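You operate a simulated robot arm through the tools that you are given. There is no shell and no other tool. Be economical: measure what you need, move in short steps, check, and stop when the job is done.

Carry out the task below with a simulated two-armed robot. There is one attempt and no reset: what you move stays moved.

Task
Change the element of the spare filter bowl for the one on the filter card.
Fine: hold the bowl as you work; orange catch open, brown element into the scrap bin, catch shut again. Where these are worked on the way, their far stop is far enough and under half their travel is too little: orange catch of the filter bowl.

It is judged by the outcome, as a careful person would: the job done as asked, and still so three seconds after it is handed in. It fails if anything else is knocked over, pushed out of place, dropped, spilled or broken.

Robot
Two 7-joint arms with two-finger parallel grippers on one trunk, on a base that drives. Base frame: it is fixed to the floor where the robot stands at the start and does not move with it; the origin is under the middle of the robot, x ahead of it, y to its left, z up. Units: mm, degrees, N and s.
The left shoulder is at the start at [60, 143, 901], the right one opposite. With the tool pointing down near the work surface each hand reaches from about 280 to 720 mm from the robot's upright axis, wherever it stands, measured 20 degrees to its own side. Places, roughly: bin [700, -400, 900]; blue jacket tap [600, 300, 1000]; inside of the spare filter bowl [500, -100, 900]; orange catch of the filter bowl [500, -100, 1000]; red jacket tap [600, 500, 900]. Payload 1.57 kg a hand.
The tool frame of a hand sits at the grasp point between the pads (the TCP): z along the fingers, y along the line on which they close. The tips reach 30 mm beyond it. The gripper opens to 110 mm. The fingers are 24 mm wide and 12 mm thick; the gripper's body (48 by 112 mm) begins 78 mm behind the TCP.
Orientation is that of the tool frame in the base frame, as a unit quaternion [x, y, z, w]. With the fingers straight down and closing along the base's y, the tool's x points along the base's -x, its y along +y and its z along -z.

Tools
- The arms move only by the tool nudge_tool. It takes "left_motion", "right_motion" or both (then of equal length, played together; a hand with none holds still); each is a list of rows, each a list of 7 numbers: the turn, a rotation vector about the base's x, y, z in degrees, then the shift along the base's x, y, z in mm, then the closure in counts, from 0 (fully open) to 255 (shut). In form: [[ax, ay, az, x, y, z, grip], ...]. A call has 1 to 8 rows; each row shifts and turns the commanded pose from where the row before left it. A row lasts 0.2 s, in which the tool goes at most 50 mm and 8.6 degrees; a call with a longer step from one row to the next is refused whole, and so is a gripper value outside its range. A pose out of reach is approached as far as the arm can. The call stops where the force on the tool passes 90 N (or 10 N more than at its start, if that is more) or the arm is blocked; 0.2 s more then pass. The fingers move at their own pace (about 45 mm/s each) and stop on an object; they squeeze with about 20 N. The grip force told is the motor's: it shows also when the fingers shut on nothing. Time passes only in rows, and 0.2 s behind the last, so rows that do not move let the fingers close. The reply holds the time, the measured pose of the TCP, the force on the tool along the base axes, the opening and the grip force, in the units named above and with some noise, with the torque about the TCP (base axes, N m) and any sound that the robot's microphone picked up.
- Cameras (640 x 400 px; columns grow to the right, rows downward): "scene" is now at [47.4, -12.5, 1510.7]; the picture's right is [-0.13, -0.99, 0.00], its down [-0.76, 0.10, -0.64] and it looks along [0.63, -0.08, -0.77] (base axes); focal length 241 px, centre (320, 200). "left" rides on the left gripper at [70, -16, -141] in its tool frame; the picture's right is [0.23, 0.97, 0.00], its down [-0.86, 0.20, -0.48] and it looks along [-0.47, 0.11, 0.88] (tool axes); focal length 222 px, centre (320, 200). "right" rides on the right gripper at [70, 16, -141] in its tool frame; the picture's right is [-0.23, 0.97, 0.00], its down [-0.86, -0.20, -0.48] and it looks along [-0.47, -0.11, 0.88] (tool axes); focal length 222 px, centre (320, 200). There is no depth. A picture from a camera that has moved, and an enlarged one, comes with that camera's place and axes in the base frame and with its lens.
- snapshot(camera): a new picture of that camera. No time passes.
- lift_body(by): slides the trunk up (or, below 0, down) by that many mm; the arms and the scene camera ride with it, the base frame stays. It gives what a move gives, with no picture.
- drive_base(legs): drives the robot by 1 to 6 legs, each [ahead, left, turn to the left] in mm, mm and degrees, along the robot's own axes; the way and the turn of a leg run together, so that a leg with both is an arc; at most 1500 mm and 180 degrees a leg. The arms and the cameras ride along, it lands a little off, and it stops where it bumps. It gives what a move gives.
- aim_head(pan, tilt): turns the head with the scene camera to pan (to the left, within 86 degrees either way) and tilt (down, from -29 to 69), counted from straight ahead of the robot. It gives what a move gives.
- zoom(camera, box): a new picture of the part [left, top, right, bottom] of that camera's present view, enlarged. No time passes.
- close_job(): hands the job in; it is judged then, once.

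Work in short steps. Places have to be worked out from the pictures, the camera data and where the tool is seen: move nearer, look again, correct. Check each grasp and each placing, and mend what went wrong. You have 120 turns and 108 pictures in all, those below and enlarged ones among them. Open the grippers and draw the arms clear of the work before you hand the job in, unless the task says otherwise; then end with one line.

The tools are called after "Request:" as a command line: name --argument value ..., lists and objects as JSON in quotes. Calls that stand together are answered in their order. nudge_tool: Moves the arms, as the interface text tells. Its arguments: {"type":"object","properties":{"left_motion":{"type":"array"},"right_motion":{"type":"array"}},"required":[]} The other tools are called the same way: lift_body (by) slides the trunk up or down; drive_base (legs) drives the base; aim_head (pan, tilt) turns the head that bears the scene camera; snapshot (camera) takes a picture; zoom (camera, box) takes an enlarged picture of a part of a camera's view; close_job () hands the job in.

At the start:

```text
time: 0.0
left_eef_pos: [589.5, 20.4, 1000.2]
left_ee_rot: [0.0, 1.0, -0.001, 0.0]
left_wrist_force: [0.3, 0.2, -0.3]
left_moment: [0.0, -0.04, 0.02]
left_grip_width: 109.8
left_finger_force: 0.0
right_eef_pos: [351.6, -394.2, 999.1]
right_ee_rot: [0.0, 1.0, 0.0, 0.0]
right_wrist_force: [-0.7, -0.9, -0.9]
right_moment: [0.0, -0.02, 0.0]
right_grip_width: 109.9
right_finger_force: 0.0
trunk travel left (down, up): [-500.0, 90.0]
robot x, y, heading: [-1.2, -0.1, 0.1]
head pan, tilt: [-7.4, 50.4]
```

scene: 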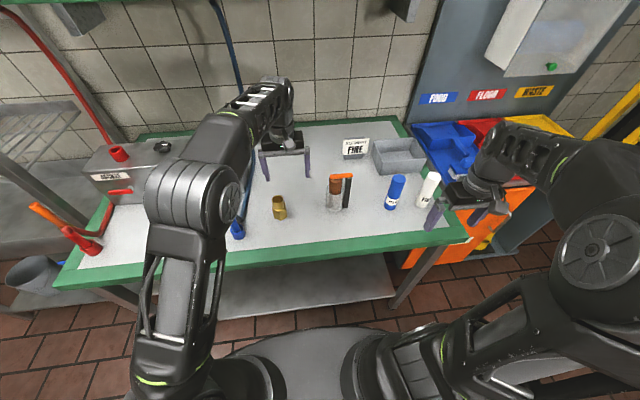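
right: 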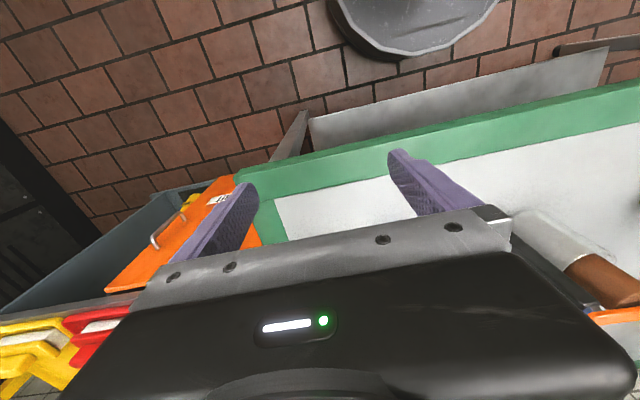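
left: 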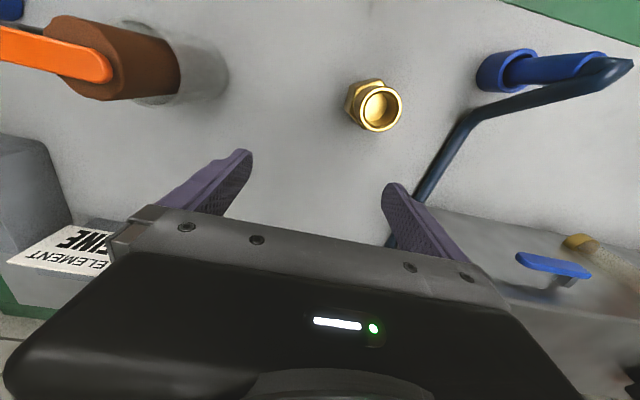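

I'll look closer at the bowl, filter card and bins in the scene view.

Request:
zoom --camera "scene" --box '[260, 120, 460, 245]'

Request:
zoom --camera "scene" --box '[400, 40, 640, 190]'

Request:
zoom --camera "left" --box '[0, 0, 320, 200]'

```text
3.20 times, centred on (360, 182) of scene
camera zoom: at [47.4, -12.5, 1510.7], right [-0.13, -0.99, 0.0], down [-0.76, 0.1, -0.64], along [0.63, -0.08, -0.77], focal length 771 px, centre (192, 256)
```

zoom: 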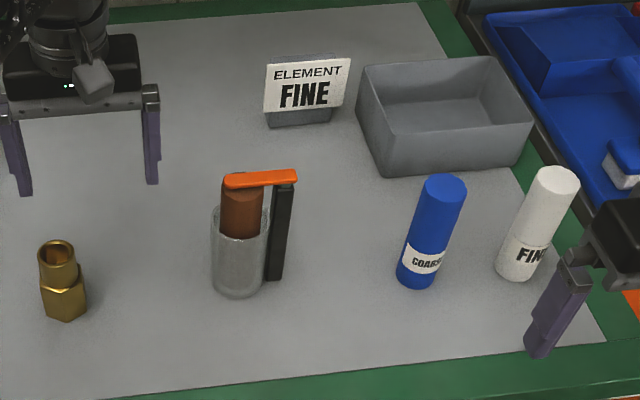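

```text
2.67 times, centred on (520, 115) of scene
camera zoom: at [47.4, -12.5, 1510.7], right [-0.13, -0.99, 0.0], down [-0.76, 0.1, -0.64], along [0.63, -0.08, -0.77], focal length 643 px, centre (-213, 427)
```

zoom: 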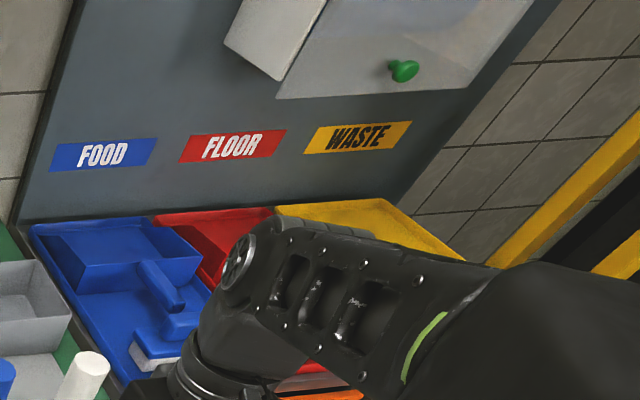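

```text
2.00 times, centred on (160, 100) of left
camera zoom: at [519.0, 5.6, 1142.3], right [-0.23, 0.97, 0.0], down [0.86, 0.2, 0.48], along [0.47, 0.11, -0.88], focal length 444 px, centre (640, 400)
```

zoom: 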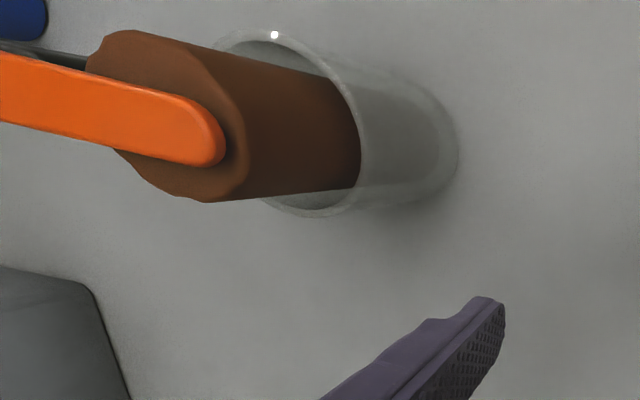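

The catch post stands on the -y side of the bowl and its orange lever lies over the brown element. The bin (about [742,-414]) is out of reach from here, so I'll raise the trunk and then move the base ahead and to the right.

Request:
lift_body --by 88

Request:
nudge_tool --left_motion '[[0, 0, 0, -40, 0, 20, 0], [0, 0, 0, -40, 0, 20, 0], [0, 0, 0, -40, 0, 20, 0]]' --right_motion '[[0, 0, 0, 0, 30, 20, 0], [0, 0, 0, 0, 30, 20, 0], [0, 0, 0, 0, 30, 20, 0]]'

```text
time: 1.2
left_eef_pos: [589.3, 20.4, 1088.1]
left_ee_rot: [0.0, 1.0, -0.001, 0.0]
left_wrist_force: [-0.3, 0.3, -0.3]
left_moment: [0.0, 0.0, -0.01]
left_grip_width: 110.1
left_finger_force: 0.1
right_eef_pos: [351.9, -393.6, 1087.6]
right_ee_rot: [0.0, 1.0, 0.0, 0.0]
right_wrist_force: [0.2, -0.4, 0.1]
right_moment: [0.02, 0.0, 0.01]
right_grip_width: 110.0
right_finger_force: 0.1
trunk travel left (down, up): [-588.0, 2.0]
robot x, y, heading: [1.3, 0.9, -0.0]
head pan, tilt: [-7.4, 50.4]
```

```text
time: 2.0
left_eef_pos: [467.1, 20.0, 1147.4]
left_ee_rot: [0.0, 1.0, -0.001, 0.002]
left_wrist_force: [-1.4, 0.8, 0.8]
left_moment: [-0.02, -0.04, -0.01]
left_grip_width: 109.9
left_finger_force: 0.2
right_eef_pos: [348.5, -300.9, 1148.6]
right_ee_rot: [0.001, 1.0, 0.0, 0.0]
right_wrist_force: [-0.2, 0.2, -0.1]
right_moment: [-0.04, 0.0, -0.01]
right_grip_width: 109.9
right_finger_force: 0.1
trunk travel left (down, up): [-588.0, 2.0]
robot x, y, heading: [-0.8, -3.1, -0.3]
head pan, tilt: [-7.4, 50.4]
```

Both hands are clear above everything, so I'll drive right first and then ahead a little.

Request:
drive_base --legs '[[0, -180, 0], [90, 0, 0]]'

Request:
snapshot --camera "scene"

Request:
snapshot --camera "right"

Request:
snapshot --camera "left"

```text
time: 4.2
left_eef_pos: [559.9, -165.3, 1145.7]
left_ee_rot: [0.0, 1.0, -0.001, -0.002]
left_wrist_force: [-0.3, 0.3, -1.0]
left_moment: [-0.02, -0.01, 0.0]
left_grip_width: 109.8
left_finger_force: 0.1
right_eef_pos: [443.0, -485.1, 1146.1]
right_ee_rot: [0.001, 1.0, 0.0, -0.001]
right_wrist_force: [0.7, -0.5, -0.1]
right_moment: [0.03, 0.06, 0.0]
right_grip_width: 109.9
right_finger_force: 0.1
trunk travel left (down, up): [-588.0, 2.0]
robot x, y, heading: [88.9, -182.7, -0.2]
head pan, tilt: [-7.4, 50.4]
```

```text
101 pictures are left
camera scene: at [139.3, -195.8, 1598.6], right [-0.13, -0.99, 0.0], down [-0.77, 0.1, -0.64], along [0.63, -0.08, -0.77], focal length 241 px, centre (320, 200)
```

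scene: 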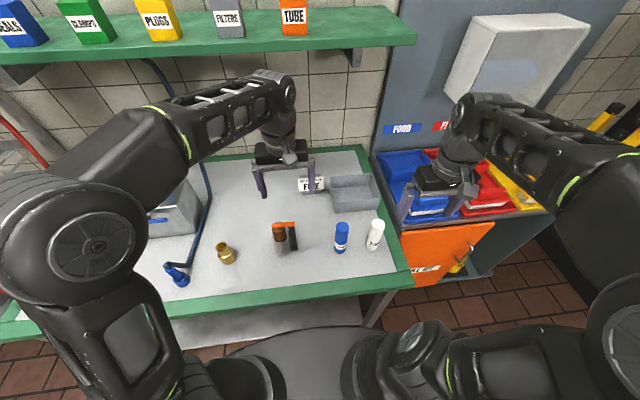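

```text
100 pictures are left
camera right: at [373.4, -468.5, 1288.3], right [0.23, 0.97, 0.0], down [0.86, -0.2, 0.48], along [0.46, -0.11, -0.88], focal length 222 px, centre (320, 200)
```

right: 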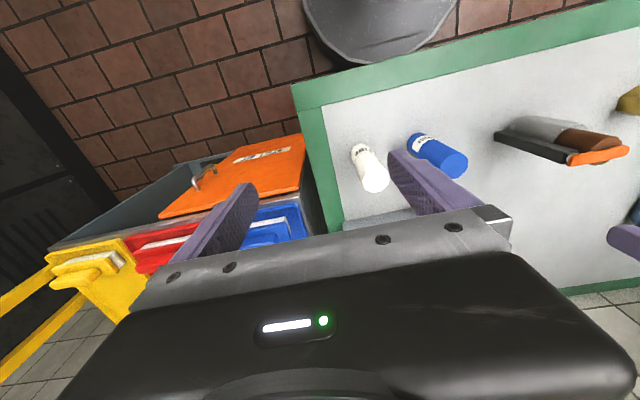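

```text
99 pictures are left
camera left: at [490.5, -179.1, 1289.1], right [-0.23, 0.97, 0.0], down [0.86, 0.2, 0.48], along [0.46, 0.11, -0.88], focal length 222 px, centre (320, 200)
```

left: 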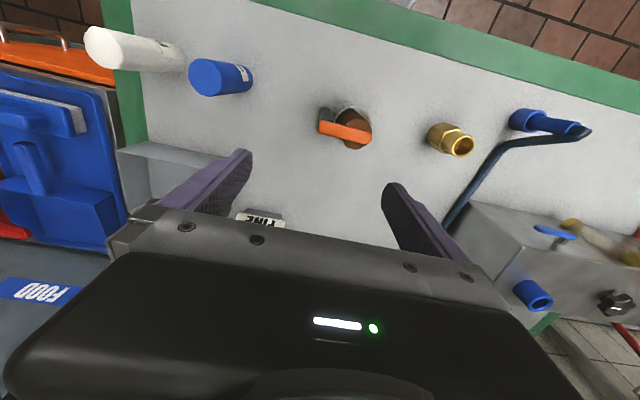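

Base placed well. I'll zoom on the bowl from two views to triangulate it.

Request:
zoom --camera "left" --box '[290, 85, 410, 160]'

Request:
zoom --camera "scene" --box '[250, 200, 346, 260]'

Request:
zoom --camera "scene" --box '[290, 160, 418, 260]'

Request:
zoom --camera "right" --box '[480, 90, 640, 190]'

```text
5.33 times, centred on (350, 122) of left
camera zoom: at [490.5, -179.1, 1289.1], right [-0.23, 0.97, 0.0], down [0.86, 0.2, 0.48], along [0.46, 0.11, -0.88], focal length 1185 px, centre (160, 613)
```

zoom: 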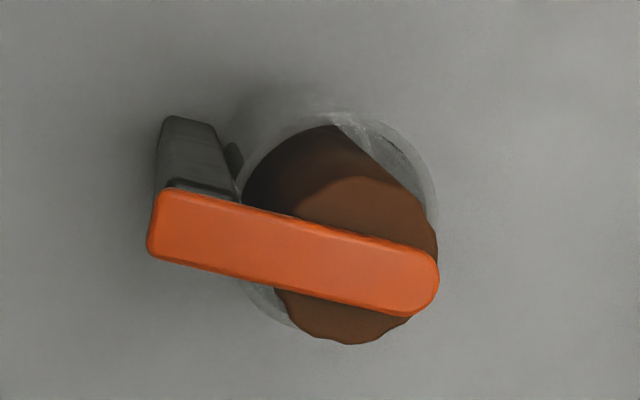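

```text
6.67 times, centred on (298, 230) of scene
camera zoom: at [139.3, -195.8, 1598.6], right [-0.13, -0.99, 0.0], down [-0.77, 0.1, -0.64], along [0.63, -0.08, -0.77], focal length 1607 px, centre (467, 0)
```

zoom: 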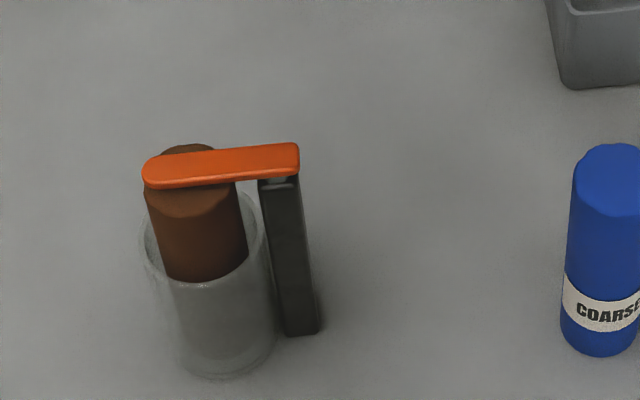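

```text
4.00 times, centred on (354, 210) of scene
camera zoom: at [139.3, -195.8, 1598.6], right [-0.13, -0.99, 0.0], down [-0.77, 0.1, -0.64], along [0.63, -0.08, -0.77], focal length 964 px, centre (184, 160)
```

zoom: 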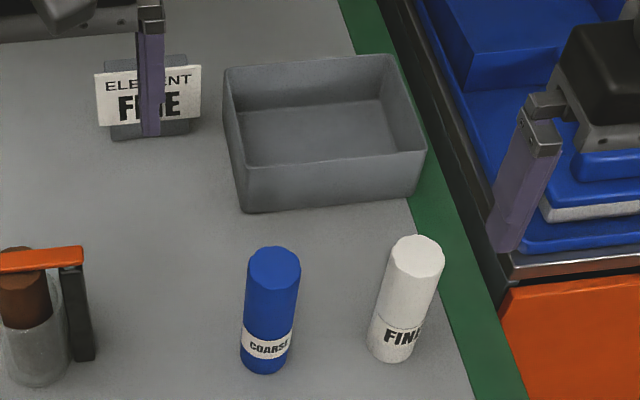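

```text
4.00 times, centred on (560, 140) of right
camera zoom: at [373.4, -468.5, 1288.3], right [0.23, 0.97, 0.0], down [0.86, -0.2, 0.48], along [0.46, -0.11, -0.88], focal length 888 px, centre (-640, 440)
```

zoom: 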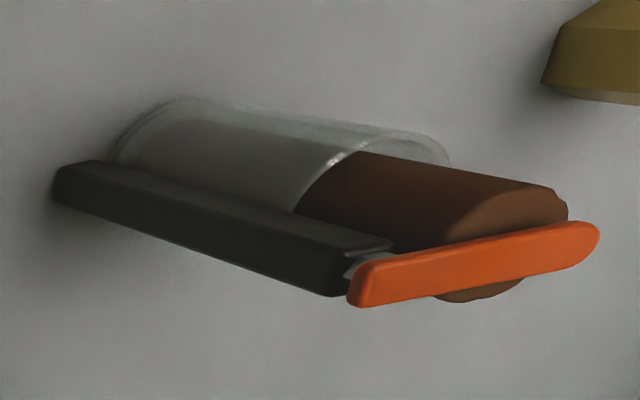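

Triangulating: bowl axis is about [537,-123] with its rim near z 947, the element top is near 1007, and the catch pivot is about [532,-165,1018] with its tip near y -112. The left hand will hold the bowl, tilted 45° and coming from +y with the fingers closing along x. I'll move it to +y and yaw it now.

Request:
nudge_tool --left_motion '[[0, 0, 0, -5, 45, 0, 0], [0, 0, 0, -5, 45, 0, 0], [0, 0, 0, -5, 45, 0, 0], [0, 0, 0, -5, 45, 0, 0], [0, 0, 8.5, 0, 15, 0, 0], [0, 0, 8.5, 0, 10, 0, 0], [0, 0, 8.5, 0, 0, 0, 0], [0, 0, 8.5, 0, 0, 0, 0]]'

Request:
nudge_tool --left_motion '[[0, 0, 8.5, 0, 0, 0, 0], [0, 0, 8.5, 0, 0, 0, 0], [0, 0, 8.5, 0, 0, 0, 0], [0, 0, 8.5, 0, 0, 0, 0], [0, 0, 8.5, 0, 0, 0, 0], [0, 0, 8.5, 0, 0, 0, 0], [0, 0, 5, 0, 0, 0, 0]]'

```text
time: 6.0
left_eef_pos: [537.7, 40.6, 1147.4]
left_ee_rot: [-0.294, 0.956, 0.0, 0.0]
left_wrist_force: [0.4, 0.8, -0.1]
left_moment: [0.06, 0.0, -0.02]
left_grip_width: 110.0
left_finger_force: 0.1
right_eef_pos: [440.5, -486.8, 1147.5]
right_ee_rot: [0.0, 1.0, 0.0, 0.0]
right_wrist_force: [0.5, 0.0, -0.6]
right_moment: [0.02, -0.01, 0.01]
right_grip_width: 109.9
right_finger_force: 0.0
trunk travel left (down, up): [-588.0, 2.0]
robot x, y, heading: [89.6, -182.3, -0.1]
head pan, tilt: [-7.4, 50.4]
```

```text
time: 7.7
left_eef_pos: [538.5, 41.3, 1147.6]
left_ee_rot: [0.708, -0.707, 0.0, 0.0]
left_wrist_force: [0.1, 0.4, 0.8]
left_moment: [-0.01, 0.0, 0.0]
left_grip_width: 110.1
left_finger_force: 0.0
right_eef_pos: [441.7, -483.9, 1147.0]
right_ee_rot: [-0.001, 1.0, 0.0, 0.0]
right_wrist_force: [0.7, -0.4, -0.5]
right_moment: [-0.03, 0.03, 0.01]
right_grip_width: 110.1
right_finger_force: 0.0
trunk travel left (down, up): [-588.0, 2.0]
robot x, y, heading: [90.5, -179.7, 0.1]
head pan, tilt: [-7.4, 50.4]
```

Yaw reached. Next I'll tilt the fingers toward -y by about 47° and come down a little.

Request:
nudge_tool --left_motion '[[-8.5, 0, 0, 0, 0, -10, 0], [-8.5, 0, 0, 0, 0, -10, 0], [-8.5, 0, 0, 0, 0, -10, 0], [-8.5, 0, 0, 0, 0, -10, 0], [-8.5, 0, 0, 0, 0, -10, 0], [-5, 0, 0, 0, 0, -10, 0]]'

Request:
snapshot --camera "left"

Request:
snapshot --camera "scene"

```text
time: 9.1
left_eef_pos: [539.5, 41.1, 1086.8]
left_ee_rot: [0.648, -0.646, 0.286, 0.284]
left_wrist_force: [-1.1, -0.2, 0.0]
left_moment: [-0.05, 0.03, 0.03]
left_grip_width: 109.9
left_finger_force: 0.0
right_eef_pos: [441.6, -484.8, 1146.8]
right_ee_rot: [0.0, 1.0, 0.001, 0.0]
right_wrist_force: [-1.3, 0.8, 0.2]
right_moment: [-0.01, 0.04, -0.01]
right_grip_width: 109.9
right_finger_force: 0.1
trunk travel left (down, up): [-588.0, 2.0]
robot x, y, heading: [89.4, -182.0, -0.2]
head pan, tilt: [-7.4, 50.4]
```

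```text
94 pictures are left
camera left: at [555.5, 99.5, 1234.8], right [-0.97, -0.15, 0.17], down [-0.2, 0.93, -0.31], along [-0.11, -0.33, -0.94], focal length 222 px, centre (320, 200)
```

left: 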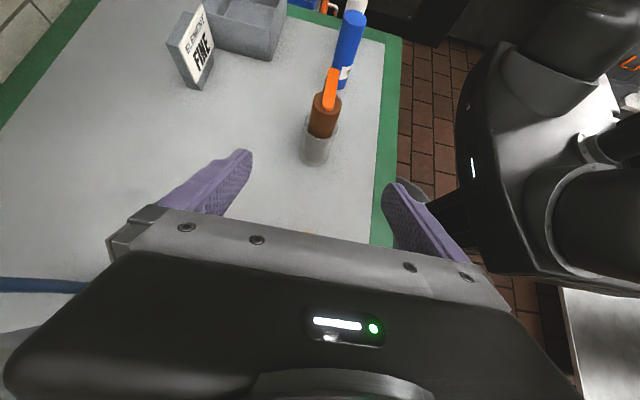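

```text
93 pictures are left
camera scene: at [137.8, -195.7, 1598.7], right [-0.13, -0.99, 0.0], down [-0.76, 0.1, -0.64], along [0.63, -0.08, -0.77], focal length 241 px, centre (320, 200)
```

scene: 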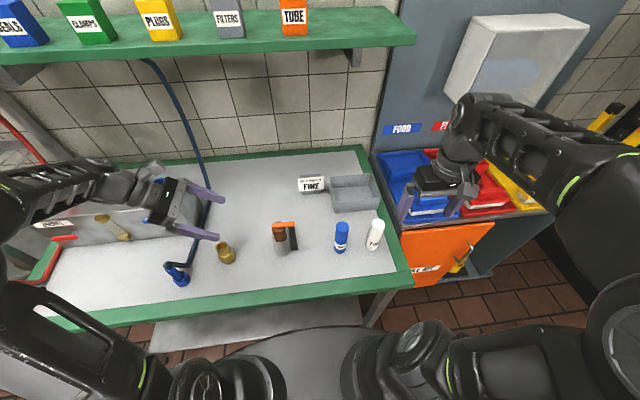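

Fingers straddle the bowl's column in the left view, with the bowl at x of about 533. I'll advance to a pre-grasp about 70 mm back.

Request:
nudge_tool --left_motion '[[0, 0, 0, -2, -30, -35, 0], [0, 0, 0, -2, -30, -35, 0], [0, 0, 0, -2, -30, -34, 0], [0, 0, 0, 0, -11, -10, 0], [0, 0, 0, 0, -11, -10, 0]]'

Request:
snapshot --camera "left"

```text
time: 10.2
left_eef_pos: [534.3, -72.5, 964.6]
left_ee_rot: [0.647, -0.647, 0.285, 0.285]
left_wrist_force: [0.1, -0.7, -0.4]
left_moment: [0.02, -0.01, -0.04]
left_grip_width: 110.1
left_finger_force: 0.1
right_eef_pos: [441.7, -485.0, 1146.2]
right_ee_rot: [0.0, 1.0, 0.0, -0.001]
right_wrist_force: [0.2, 0.0, 0.3]
right_moment: [0.0, 0.01, 0.04]
right_grip_width: 109.8
right_finger_force: 0.2
trunk travel left (down, up): [-588.0, 2.0]
robot x, y, heading: [91.2, -182.7, -0.0]
head pan, tilt: [-7.4, 50.4]
```

```text
92 pictures are left
camera left: at [551.8, -13.5, 1111.9], right [-0.97, -0.15, 0.17], down [-0.2, 0.93, -0.31], along [-0.11, -0.33, -0.94], focal length 222 px, centre (320, 200)
```

left: 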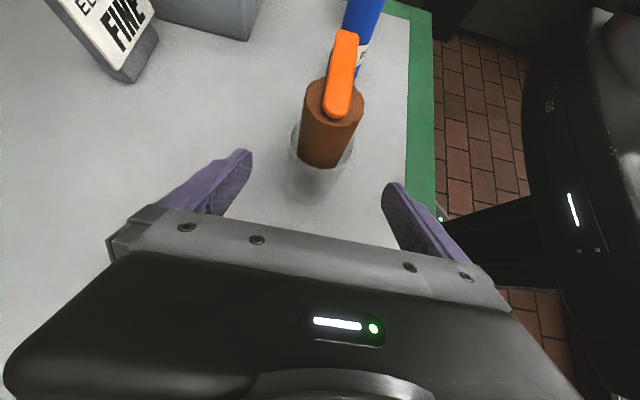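

Centred well. I'm advancing the remaining ~68 mm along the tool axis.

Request:
nudge_tool --left_motion '[[0, 0, 0, 0, -17, -16, 0], [0, 0, 0, 0, -17, -16, 0], [0, 0, 0, 0, -15, -15, 0]]'

Request:
snapshot --camera "left"

Request:
zoom --camera "scene" --box '[220, 170, 348, 270]'

```text
time: 11.1
left_eef_pos: [533.8, -120.2, 915.6]
left_ee_rot: [0.648, -0.647, 0.286, 0.285]
left_wrist_force: [-0.2, 0.2, -0.6]
left_moment: [-0.01, -0.02, 0.01]
left_grip_width: 110.0
left_finger_force: 0.0
right_eef_pos: [441.5, -486.4, 1147.4]
right_ee_rot: [0.0, 1.0, 0.0, -0.001]
right_wrist_force: [-0.4, -0.1, -0.7]
right_moment: [-0.02, 0.01, -0.03]
right_grip_width: 110.0
right_finger_force: 0.1
trunk travel left (down, up): [-588.0, 2.0]
robot x, y, heading: [91.1, -186.3, -0.0]
head pan, tilt: [-7.4, 50.4]
```

```text
91 pictures are left
camera left: at [550.4, -61.8, 1064.3], right [-0.97, -0.15, 0.17], down [-0.2, 0.93, -0.31], along [-0.11, -0.33, -0.94], focal length 222 px, centre (320, 200)
```

left: 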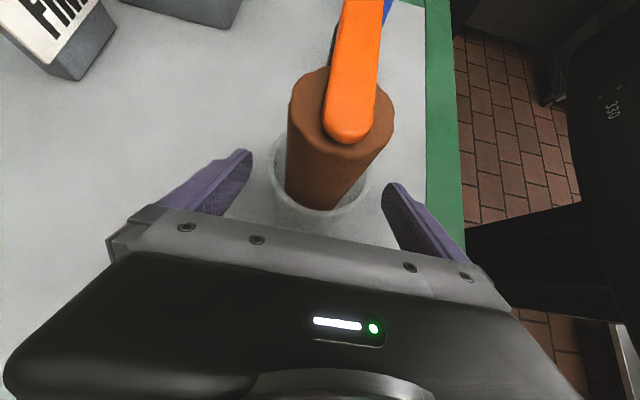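

```text
4.00 times, centred on (284, 220) of scene
camera zoom: at [138.0, -196.2, 1598.7], right [-0.13, -0.99, 0.0], down [-0.76, 0.1, -0.64], along [0.63, -0.08, -0.77], focal length 964 px, centre (464, 120)
```

zoom: 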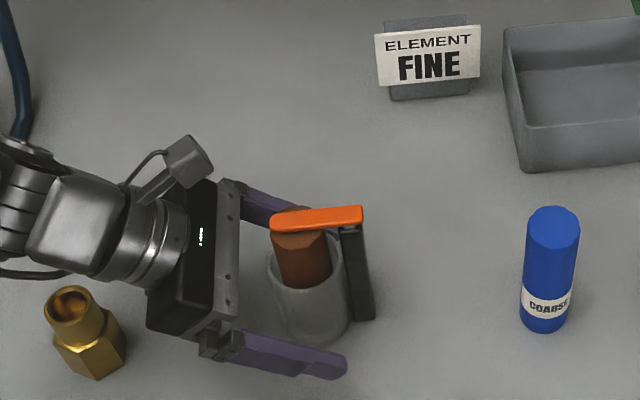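

Fingers straddle the bowl. I'll shift +3 mm in x and close.

Request:
nudge_tool --left_motion '[[0, 0, 0, 3, 0, 0, 0], [0, 0, 0, 0, 0, 0, 255], [0, 0, 0, 0, 0, 0, 255], [0, 0, 0, 0, 0, 0, 255], [0, 0, 0, 0, 0, 0, 255], [0, 0, 0, 0, 0, 0, 255]]'

Request:
snapshot --camera "left"

Request:
zoom --camera "scene" --box '[220, 170, 348, 270]'

```text
time: 12.4
left_eef_pos: [537.8, -120.4, 916.0]
left_ee_rot: [0.647, -0.647, 0.286, 0.285]
left_wrist_force: [0.7, 0.3, -0.1]
left_moment: [-0.03, -0.01, -0.01]
left_grip_width: 57.5
left_finger_force: 20.1
right_eef_pos: [441.3, -486.0, 1147.3]
right_ee_rot: [0.0, 1.0, 0.0, 0.0]
right_wrist_force: [-0.9, 0.2, -0.4]
right_moment: [-0.04, 0.02, 0.02]
right_grip_width: 109.8
right_finger_force: 0.2
trunk travel left (down, up): [-588.0, 2.0]
robot x, y, heading: [89.3, -183.2, 0.1]
head pan, tilt: [-7.4, 50.4]
```

```text
89 pictures are left
camera left: at [553.0, -60.9, 1064.4], right [-0.97, -0.15, 0.17], down [-0.2, 0.93, -0.31], along [-0.11, -0.33, -0.94], focal length 222 px, centre (320, 200)
```

left: 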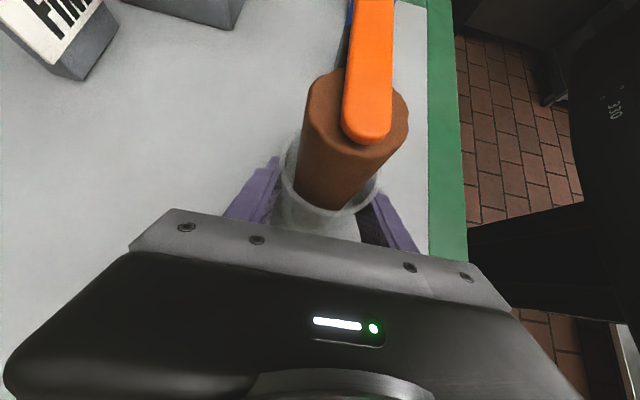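

```text
4.00 times, centred on (284, 220) of scene
camera zoom: at [137.6, -196.0, 1598.7], right [-0.13, -0.99, 0.0], down [-0.76, 0.1, -0.64], along [0.63, -0.08, -0.77], focal length 964 px, centre (464, 120)
```

zoom: 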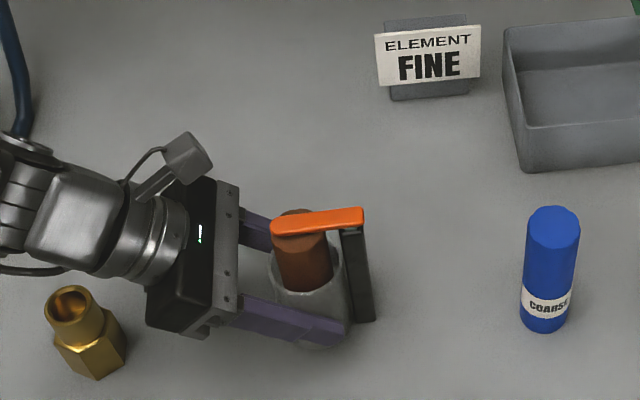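

The bowl is gripped firmly (57.5 mm wide, axis at x≈538) and hasn't shifted. I'll bring the right hand nearer to inspect the catch hinge.

Request:
nudge_tool --right_motion '[[0, 0, 0, 3, 42, -5, 255], [0, 0, 0, 3, 42, -5, 255], [0, 0, 0, 3, 42, -5, 255], [0, 0, 0, 3, 42, -5, 255], [0, 0, 0, 3, 42, -5, 255], [0, 0, 0, 3, 36, -5, 255]]'

Request:
snapshot --camera "right"

```text
time: 13.8
left_eef_pos: [537.5, -119.0, 915.8]
left_ee_rot: [-0.647, 0.647, -0.286, -0.284]
left_wrist_force: [1.9, 0.0, 0.3]
left_moment: [0.05, -0.02, 0.0]
left_grip_width: 57.3
left_finger_force: 20.0
right_eef_pos: [459.8, -238.7, 1118.2]
right_ee_rot: [0.0, 1.0, 0.0, 0.0]
right_wrist_force: [0.4, 0.0, -0.4]
right_moment: [-0.02, 0.06, 0.02]
right_grip_width: 0.0
right_finger_force: 7.8
trunk travel left (down, up): [-588.0, 2.0]
robot x, y, heading: [90.8, -189.3, 0.0]
head pan, tilt: [-7.4, 50.4]
```

```text
87 pictures are left
camera right: at [391.2, -221.9, 1259.7], right [0.23, 0.97, 0.0], down [0.86, -0.2, 0.48], along [0.47, -0.11, -0.88], focal length 222 px, centre (320, 200)
```

right: 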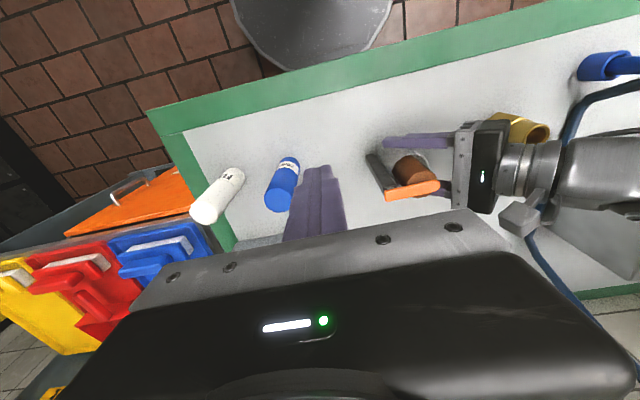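

Request:
zoom --camera "right" --box '[350, 130, 462, 200]'

```text
5.71 times, centred on (406, 165) of right
camera zoom: at [391.2, -221.9, 1259.7], right [0.23, 0.97, 0.0], down [0.86, -0.2, 0.48], along [0.47, -0.11, -0.88], focal length 1269 px, centre (-171, 400)
```

zoom: 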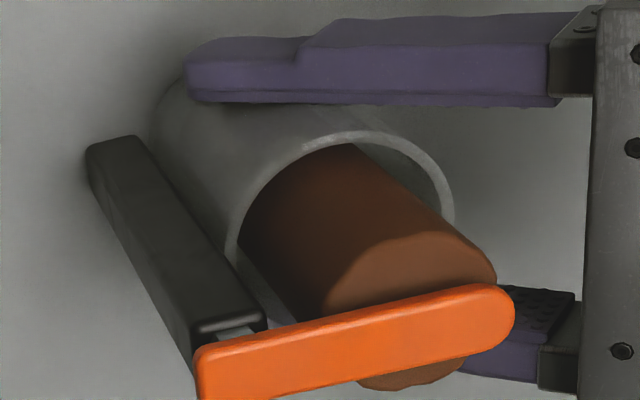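

The catch turns about a vertical pin at the post (about [532,-166]), with the lever top at about z 1018. I'll yaw the right hand +90° so it closes along x and its camera stays on the -y side.

Request:
nudge_tool --right_motion '[[0, 0, 8.5, 0, 0, 0, 255], [0, 0, 8.5, 0, 0, 0, 255], [0, 0, 8.5, 0, 0, 0, 255], [0, 0, 8.5, 0, 0, 0, 255], [0, 0, 8.5, 0, 0, 0, 255], [0, 0, 8.5, 0, 0, 0, 255], [0, 0, 8.5, 0, 0, 0, 255], [0, 0, 8.5, 0, 0, 0, 255]]'

Request:
nudge_tool --right_motion '[[0, 0, 8.5, 0, 0, 0, 255], [0, 0, 8.5, 0, 0, 0, 255], [0, 0, 5, 0, 0, 0, 255]]'

Request:
snapshot --camera "right"

```text
time: 15.7
left_eef_pos: [537.7, -118.9, 915.3]
left_ee_rot: [0.648, -0.647, 0.285, 0.285]
left_wrist_force: [0.6, -0.1, -0.6]
left_moment: [0.03, 0.01, -0.02]
left_grip_width: 57.9
left_finger_force: 20.2
right_eef_pos: [459.1, -238.4, 1117.7]
right_ee_rot: [-0.561, 0.828, 0.0, 0.0]
right_wrist_force: [0.3, -0.2, -0.1]
right_moment: [0.02, 0.0, 0.0]
right_grip_width: 0.0
right_finger_force: 19.9
trunk travel left (down, up): [-588.0, 2.0]
robot x, y, heading: [92.6, -184.4, 0.1]
head pan, tilt: [-7.4, 50.4]
```

```text
time: 16.4
left_eef_pos: [537.9, -119.0, 915.8]
left_ee_rot: [0.647, -0.647, 0.285, 0.285]
left_wrist_force: [1.5, 0.7, -0.5]
left_moment: [0.0, 0.03, -0.05]
left_grip_width: 57.4
left_finger_force: 20.2
right_eef_pos: [457.8, -239.9, 1118.6]
right_ee_rot: [0.708, -0.706, 0.0, 0.0]
right_wrist_force: [0.8, 0.0, 0.0]
right_moment: [0.03, 0.01, 0.0]
right_grip_width: 0.0
right_finger_force: 19.4
trunk travel left (down, up): [-588.0, 2.0]
robot x, y, heading: [90.1, -182.0, -0.0]
head pan, tilt: [-7.4, 50.4]
```

```text
85 pictures are left
camera right: at [443.4, -308.7, 1259.3], right [-0.97, 0.22, 0.0], down [0.2, 0.86, 0.48], along [0.11, 0.47, -0.88], focal length 222 px, centre (320, 200)
```

right: 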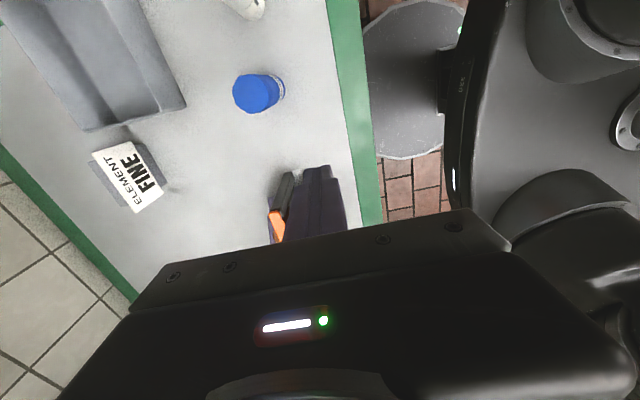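

Yaw done. I'm moving the closed fingertips to the -x side of the lever tip, slightly high, then checking height.

Request:
nudge_tool --right_motion '[[0, 0, 0, 12, 40, -5, 255], [0, 0, 0, 14, 42, -8, 255], [0, 0, 0, 16, 41, -15, 255], [0, 0, 0, 0, 0, -20, 255], [0, 0, 0, 0, 0, -20, 255]]'

Request:
snapshot --camera "left"

Request:
zoom --camera "scene" --box '[250, 180, 346, 240]'

Request:
snapshot --camera "right"

```text
time: 17.6
left_eef_pos: [538.4, -118.7, 916.2]
left_ee_rot: [0.647, -0.647, 0.284, 0.285]
left_wrist_force: [0.7, 0.2, 0.4]
left_moment: [0.0, 0.02, 0.01]
left_grip_width: 57.6
left_finger_force: 20.2
right_eef_pos: [501.0, -115.5, 1049.4]
right_ee_rot: [-0.707, 0.707, 0.001, -0.001]
right_wrist_force: [0.4, 0.8, -0.1]
right_moment: [-0.05, -0.04, 0.0]
right_grip_width: 0.0
right_finger_force: 20.0
trunk travel left (down, up): [-588.0, 2.0]
robot x, y, heading: [88.0, -185.5, -0.0]
head pan, tilt: [-7.4, 50.4]
```

```text
84 pictures are left
camera left: at [553.0, -60.9, 1064.3], right [-0.97, -0.15, 0.17], down [-0.2, 0.93, -0.31], along [-0.11, -0.33, -0.94], focal length 222 px, centre (320, 200)
```

left: 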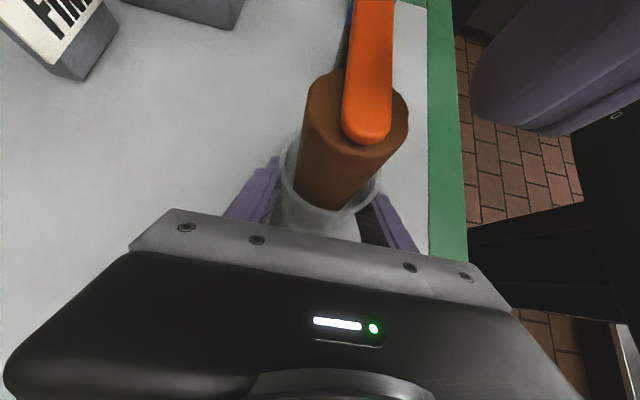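

```text
6.67 times, centred on (298, 210) of scene
camera zoom: at [137.7, -195.7, 1598.7], right [-0.13, -0.99, 0.0], down [-0.76, 0.1, -0.64], along [0.63, -0.08, -0.77], focal length 1607 px, centre (467, 133)
```

zoom: 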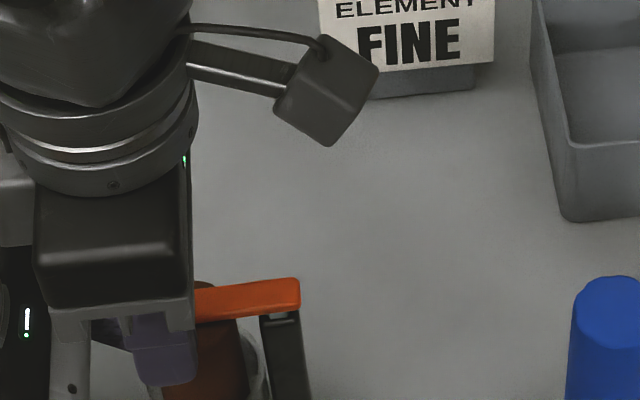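

```text
82 pictures are left
camera right: at [485.0, -186.2, 1190.9], right [-0.97, 0.23, 0.0], down [0.2, 0.86, 0.48], along [0.11, 0.47, -0.88], focal length 222 px, centre (320, 200)
```

right: 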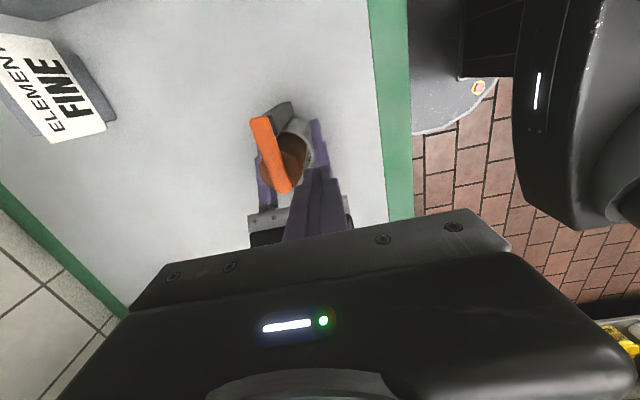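

I'll zoom in the left view for the lever underside and the element top.

Request:
zoom --camera "left" --box '[270, 40, 430, 140]'

Request:
zoom --camera "right" --box '[240, 90, 368, 170]'

```text
4.00 times, centred on (350, 90) of left
camera zoom: at [553.0, -60.9, 1064.3], right [-0.97, -0.15, 0.17], down [-0.2, 0.93, -0.31], along [-0.11, -0.33, -0.94], focal length 888 px, centre (200, 640)
```

zoom: 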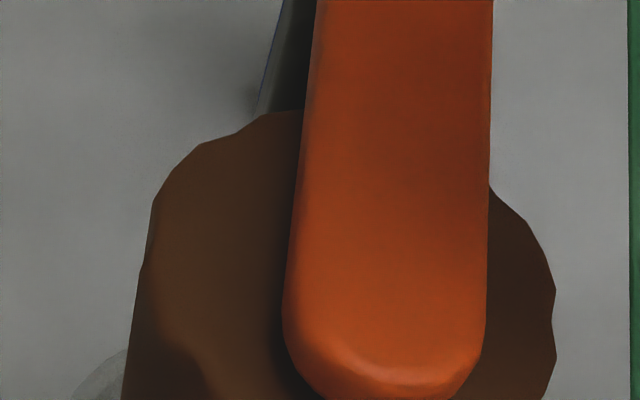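

```text
5.00 times, centred on (304, 130) of right
camera zoom: at [485.0, -186.2, 1190.9], right [-0.97, 0.23, 0.0], down [0.2, 0.86, 0.48], along [0.11, 0.47, -0.88], focal length 1111 px, centre (400, 550)
```

zoom: 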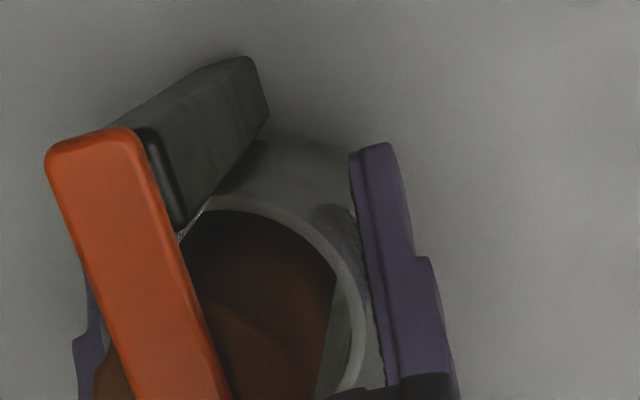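

Lever tip spans x ≈ 530–545 and ends at y ≈ -97, with its top near z 1018 and the element top near 1007. I'll lower the closed tips to z 1012 and push gently toward +x to see which way it moves.

Request:
nudge_tool --right_motion '[[0, 0, 0, 0, 0, -7.5, 255], [0, 0, 0, 8, 0, 0, 255], [0, 0, 0, 7, 0, 0, 255], [0, 0, 0, 7, 1, 0, 255]]'

Request:
zoom --camera "left" --box '[270, 0, 590, 200]'

```text
time: 18.6
left_eef_pos: [537.7, -119.6, 916.6]
left_ee_rot: [0.647, -0.647, 0.285, 0.285]
left_wrist_force: [0.3, 0.7, -0.1]
left_moment: [0.0, 0.06, -0.03]
left_grip_width: 57.6
left_finger_force: 20.0
right_eef_pos: [522.6, -114.9, 1043.5]
right_ee_rot: [0.707, -0.707, 0.0, 0.0]
right_wrist_force: [-0.2, -1.1, 0.8]
right_moment: [-0.01, -0.01, -0.03]
right_grip_width: 0.0
right_finger_force: 20.2
trunk travel left (down, up): [-588.0, 2.0]
robot x, y, heading: [93.4, -187.0, -0.2]
head pan, tilt: [-7.4, 50.4]
```

```text
2.00 times, centred on (430, 100) of left
camera zoom: at [552.9, -60.8, 1064.3], right [-0.97, -0.15, 0.17], down [-0.2, 0.93, -0.31], along [-0.11, -0.33, -0.94], focal length 444 px, centre (100, 400)
```

zoom: 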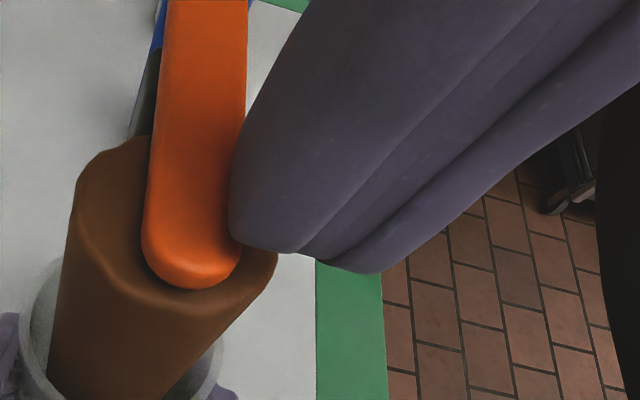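

The tip is just beside the lever at the right height, with no contact force yet. I'll push 10 mm more.

Request:
nudge_tool --right_motion '[[0, 0, 0, 4, 0, 0, 255], [0, 0, 0, 4, 0, 0, 255], [0, 0, 0, 4, 0, 0, 255]]'

Request:
zoom --camera "left" --box '[270, 0, 590, 200]'

```text
time: 19.4
left_eef_pos: [536.7, -118.4, 916.7]
left_ee_rot: [0.647, -0.647, 0.285, 0.285]
left_wrist_force: [-0.6, 0.0, -0.5]
left_moment: [0.01, 0.03, -0.01]
left_grip_width: 57.4
left_finger_force: 19.5
right_eef_pos: [535.8, -115.5, 1042.1]
right_ee_rot: [0.707, -0.707, 0.0, 0.0]
right_wrist_force: [-0.6, 0.5, 0.3]
right_moment: [0.01, -0.01, 0.01]
right_grip_width: 0.0
right_finger_force: 19.8
trunk travel left (down, up): [-588.0, 2.0]
robot x, y, heading: [89.9, -184.5, -0.0]
head pan, tilt: [-7.4, 50.4]
```

```text
2.00 times, centred on (430, 100) of left
camera zoom: at [552.9, -60.9, 1064.3], right [-0.97, -0.15, 0.17], down [-0.2, 0.93, -0.31], along [-0.11, -0.33, -0.94], focal length 444 px, centre (100, 400)
```

zoom: 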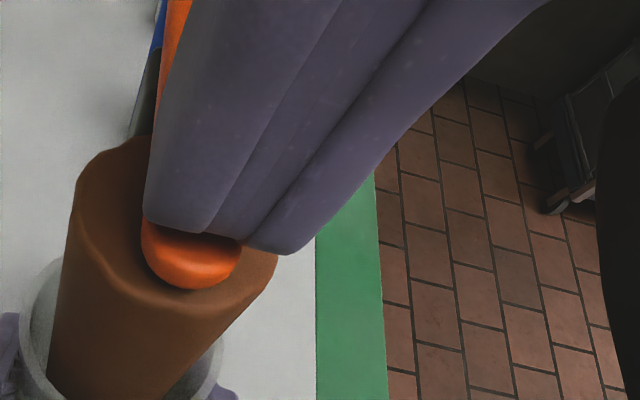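

The finger slid over the lever without force, so the lever top is below 1012. I'll probe downward in small steps to find its top.

Request:
nudge_tool --right_motion '[[0, 0, 0, 0, 0, -2, 255]]'

Request:
nudge_tool --right_motion '[[0, 0, 0, 0, 0, -2, 255]]'

```text
time: 19.9
left_eef_pos: [537.0, -120.6, 916.6]
left_ee_rot: [0.648, -0.647, 0.286, 0.284]
left_wrist_force: [0.3, 0.4, 0.4]
left_moment: [-0.38, -0.03, 0.04]
left_grip_width: 57.5
left_finger_force: 20.6
right_eef_pos: [534.9, -115.0, 1040.5]
right_ee_rot: [0.708, -0.707, 0.001, 0.0]
right_wrist_force: [0.7, -1.7, 7.2]
right_moment: [-0.03, -0.02, 0.02]
right_grip_width: 0.0
right_finger_force: 19.9
trunk travel left (down, up): [-588.0, 2.0]
robot x, y, heading: [92.5, -187.8, -0.2]
head pan, tilt: [-7.4, 50.4]
```

```text
time: 20.2
left_eef_pos: [537.2, -118.5, 916.2]
left_ee_rot: [0.648, -0.647, 0.285, 0.284]
left_wrist_force: [4.1, 0.5, -8.3]
left_moment: [-0.45, 0.23, 0.05]
left_grip_width: 57.4
left_finger_force: 19.8
right_eef_pos: [534.5, -114.4, 1040.4]
right_ee_rot: [-0.707, 0.707, 0.0, 0.002]
right_wrist_force: [-3.6, -3.7, 26.7]
right_moment: [-0.22, 0.1, -0.07]
right_grip_width: 0.1
right_finger_force: 20.4
trunk travel left (down, up): [-588.0, 2.0]
robot x, y, heading: [89.3, -182.7, 0.1]
head pan, tilt: [-7.4, 50.4]
```

Contact puts the lever top at z ≈ 1010.5. I'll lift, back off to the -x side, and lower the tips to about 1005.

Request:
nudge_tool --right_motion '[[0, 0, 0, 0, 0, 7, 255], [0, 0, 0, -20, 0, 0, 255], [0, 0, 0, -10, 0, 0, 255], [0, 0, 0, 0, 0, -10.5, 255], [0, 0, 0, 0, 0, 0, 255]]'

Request:
zoom --camera "left" --box '[270, 0, 590, 200]'

```text
time: 21.4
left_eef_pos: [537.9, -119.8, 915.8]
left_ee_rot: [0.648, -0.647, 0.286, 0.284]
left_wrist_force: [-1.5, -0.4, 1.5]
left_moment: [0.1, 0.05, 0.05]
left_grip_width: 57.7
left_finger_force: 20.4
right_eef_pos: [506.0, -115.9, 1035.0]
right_ee_rot: [0.707, -0.707, 0.0, 0.0]
right_wrist_force: [-0.6, 0.2, -0.1]
right_moment: [0.01, -0.05, 0.02]
right_grip_width: 0.1
right_finger_force: 19.4
trunk travel left (down, up): [-588.0, 2.0]
robot x, y, heading: [88.4, -179.8, -0.3]
head pan, tilt: [-7.4, 50.4]
```

```text
2.00 times, centred on (430, 100) of left
camera zoom: at [552.7, -61.0, 1064.5], right [-0.97, -0.15, 0.17], down [-0.2, 0.93, -0.31], along [-0.11, -0.33, -0.94], focal length 444 px, centre (100, 400)
```

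zoom: 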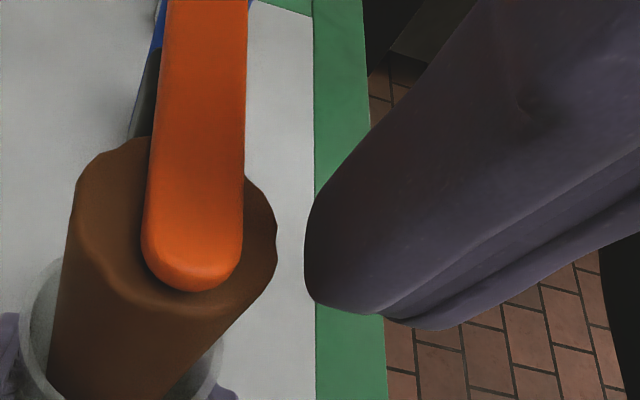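

Now I push +x in small steps.

Request:
nudge_tool --right_motion '[[0, 0, 0, 6, 0, 0, 255], [0, 0, 0, 5, 0, 0, 255], [0, 0, 0, 4, 0, 0, 255], [0, 0, 0, 4, 0, 0, 255]]'

Request:
zoom --camera "left" --box '[270, 0, 590, 200]'

```text
time: 22.4
left_eef_pos: [536.2, -118.8, 917.0]
left_ee_rot: [0.648, -0.647, 0.285, 0.284]
left_wrist_force: [0.2, -1.4, 1.1]
left_moment: [0.19, 0.14, 0.03]
left_grip_width: 57.5
left_finger_force: 20.1
right_eef_pos: [523.7, -115.1, 1034.4]
right_ee_rot: [-0.707, 0.707, 0.0, 0.0]
right_wrist_force: [-0.6, 0.5, 0.6]
right_moment: [0.04, 0.06, 0.0]
right_grip_width: 0.2
right_finger_force: 20.2
trunk travel left (down, up): [-588.0, 2.0]
robot x, y, heading: [89.6, -182.2, -0.3]
head pan, tilt: [-7.4, 50.4]
```

```text
2.00 times, centred on (430, 100) of left
camera zoom: at [552.8, -61.0, 1064.5], right [-0.97, -0.15, 0.17], down [-0.2, 0.93, -0.31], along [-0.11, -0.33, -0.94], focal length 444 px, centre (100, 400)
```

zoom: 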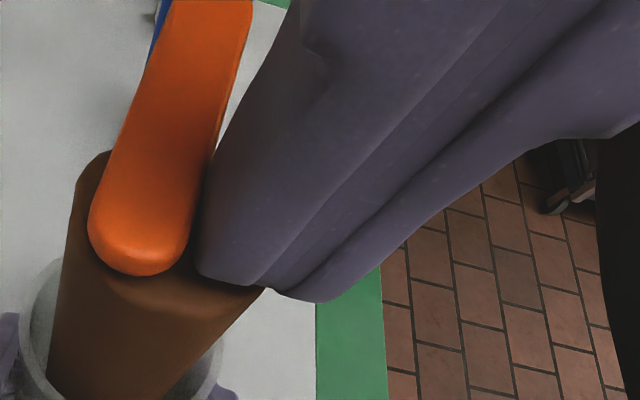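

The lever swings freely toward +x. I'll follow the arc around the pivot.

Request:
nudge_tool --right_motion '[[0, 0, 0, 11, 1, 0, 255], [0, 0, 0, 10, 1, 0, 255], [0, 0, 0, 13, -4, 0, 255], [0, 0, 0, 12, -8, 0, 255], [0, 0, 0, 9, -11, 0, 255], [0, 0, 0, 7, -12, 0, 255]]'

Request:
snapshot --camera "left"

Request:
snapshot --camera "right"

Request:
zoom --camera "scene" --box '[250, 180, 346, 240]'

```text
time: 23.9
left_eef_pos: [537.7, -119.8, 916.7]
left_ee_rot: [-0.647, 0.647, -0.286, -0.284]
left_wrist_force: [2.7, -4.9, 0.7]
left_moment: [0.39, 0.16, -0.07]
left_grip_width: 57.3
left_finger_force: 19.8
right_eef_pos: [586.7, -146.8, 1034.6]
right_ee_rot: [0.708, -0.707, -0.001, -0.001]
right_wrist_force: [-1.7, 3.8, 0.2]
right_moment: [0.11, 0.07, -0.05]
right_grip_width: 0.0
right_finger_force: 19.6
trunk travel left (down, up): [-588.0, 2.0]
robot x, y, heading: [90.8, -183.6, -0.2]
head pan, tilt: [-7.4, 50.4]
```

```text
75 pictures are left
camera left: at [552.9, -61.2, 1064.4], right [-0.97, -0.15, 0.17], down [-0.2, 0.93, -0.31], along [-0.11, -0.33, -0.94], focal length 222 px, centre (320, 200)
```

left: 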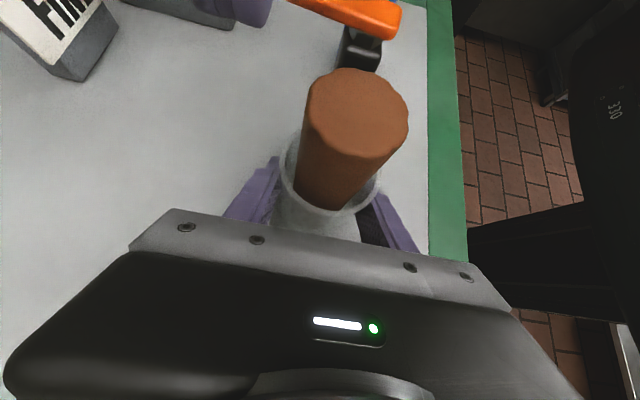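

```text
74 pictures are left
camera right: at [570.7, -217.8, 1175.3], right [-0.97, 0.23, 0.0], down [0.2, 0.85, 0.48], along [0.11, 0.47, -0.88], focal length 222 px, centre (320, 200)
```

right: 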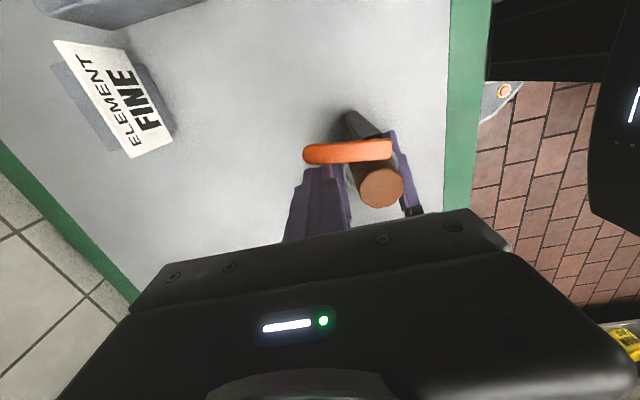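

```text
6.67 times, centred on (298, 210) of scene
camera zoom: at [137.6, -196.0, 1598.6], right [-0.13, -0.99, 0.0], down [-0.76, 0.1, -0.64], along [0.63, -0.08, -0.77], focal length 1607 px, centre (467, 133)
```

zoom: 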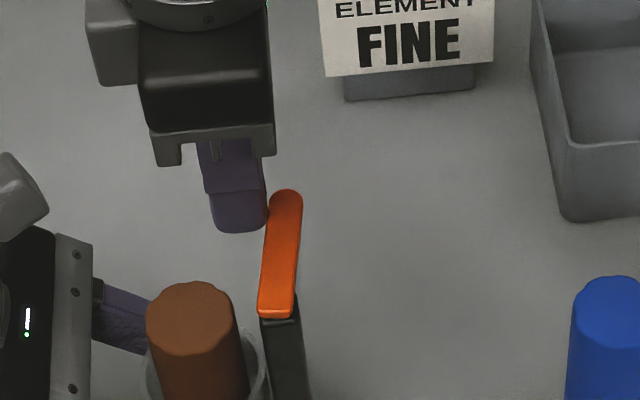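

Lever is open about 90°, pointing +x. I'll push a bit further to find the stop.

Request:
nudge_tool --right_motion '[[0, 0, 0, 0, -4, 0, 255], [0, 0, 0, 0, -4, 0, 255]]'

```text
time: 24.4
left_eef_pos: [537.3, -120.9, 918.3]
left_ee_rot: [0.647, -0.647, 0.286, 0.284]
left_wrist_force: [5.2, -11.4, 6.1]
left_moment: [0.3, 0.23, -0.1]
left_grip_width: 57.4
left_finger_force: 19.9
right_eef_pos: [586.5, -155.3, 1035.3]
right_ee_rot: [0.708, -0.706, 0.0, -0.001]
right_wrist_force: [-3.5, 9.5, 0.9]
right_moment: [0.3, 0.14, -0.15]
right_grip_width: 0.0
right_finger_force: 20.3
trunk travel left (down, up): [-588.0, 2.0]
robot x, y, heading: [88.5, -180.0, -0.1]
head pan, tilt: [-7.4, 50.4]
```

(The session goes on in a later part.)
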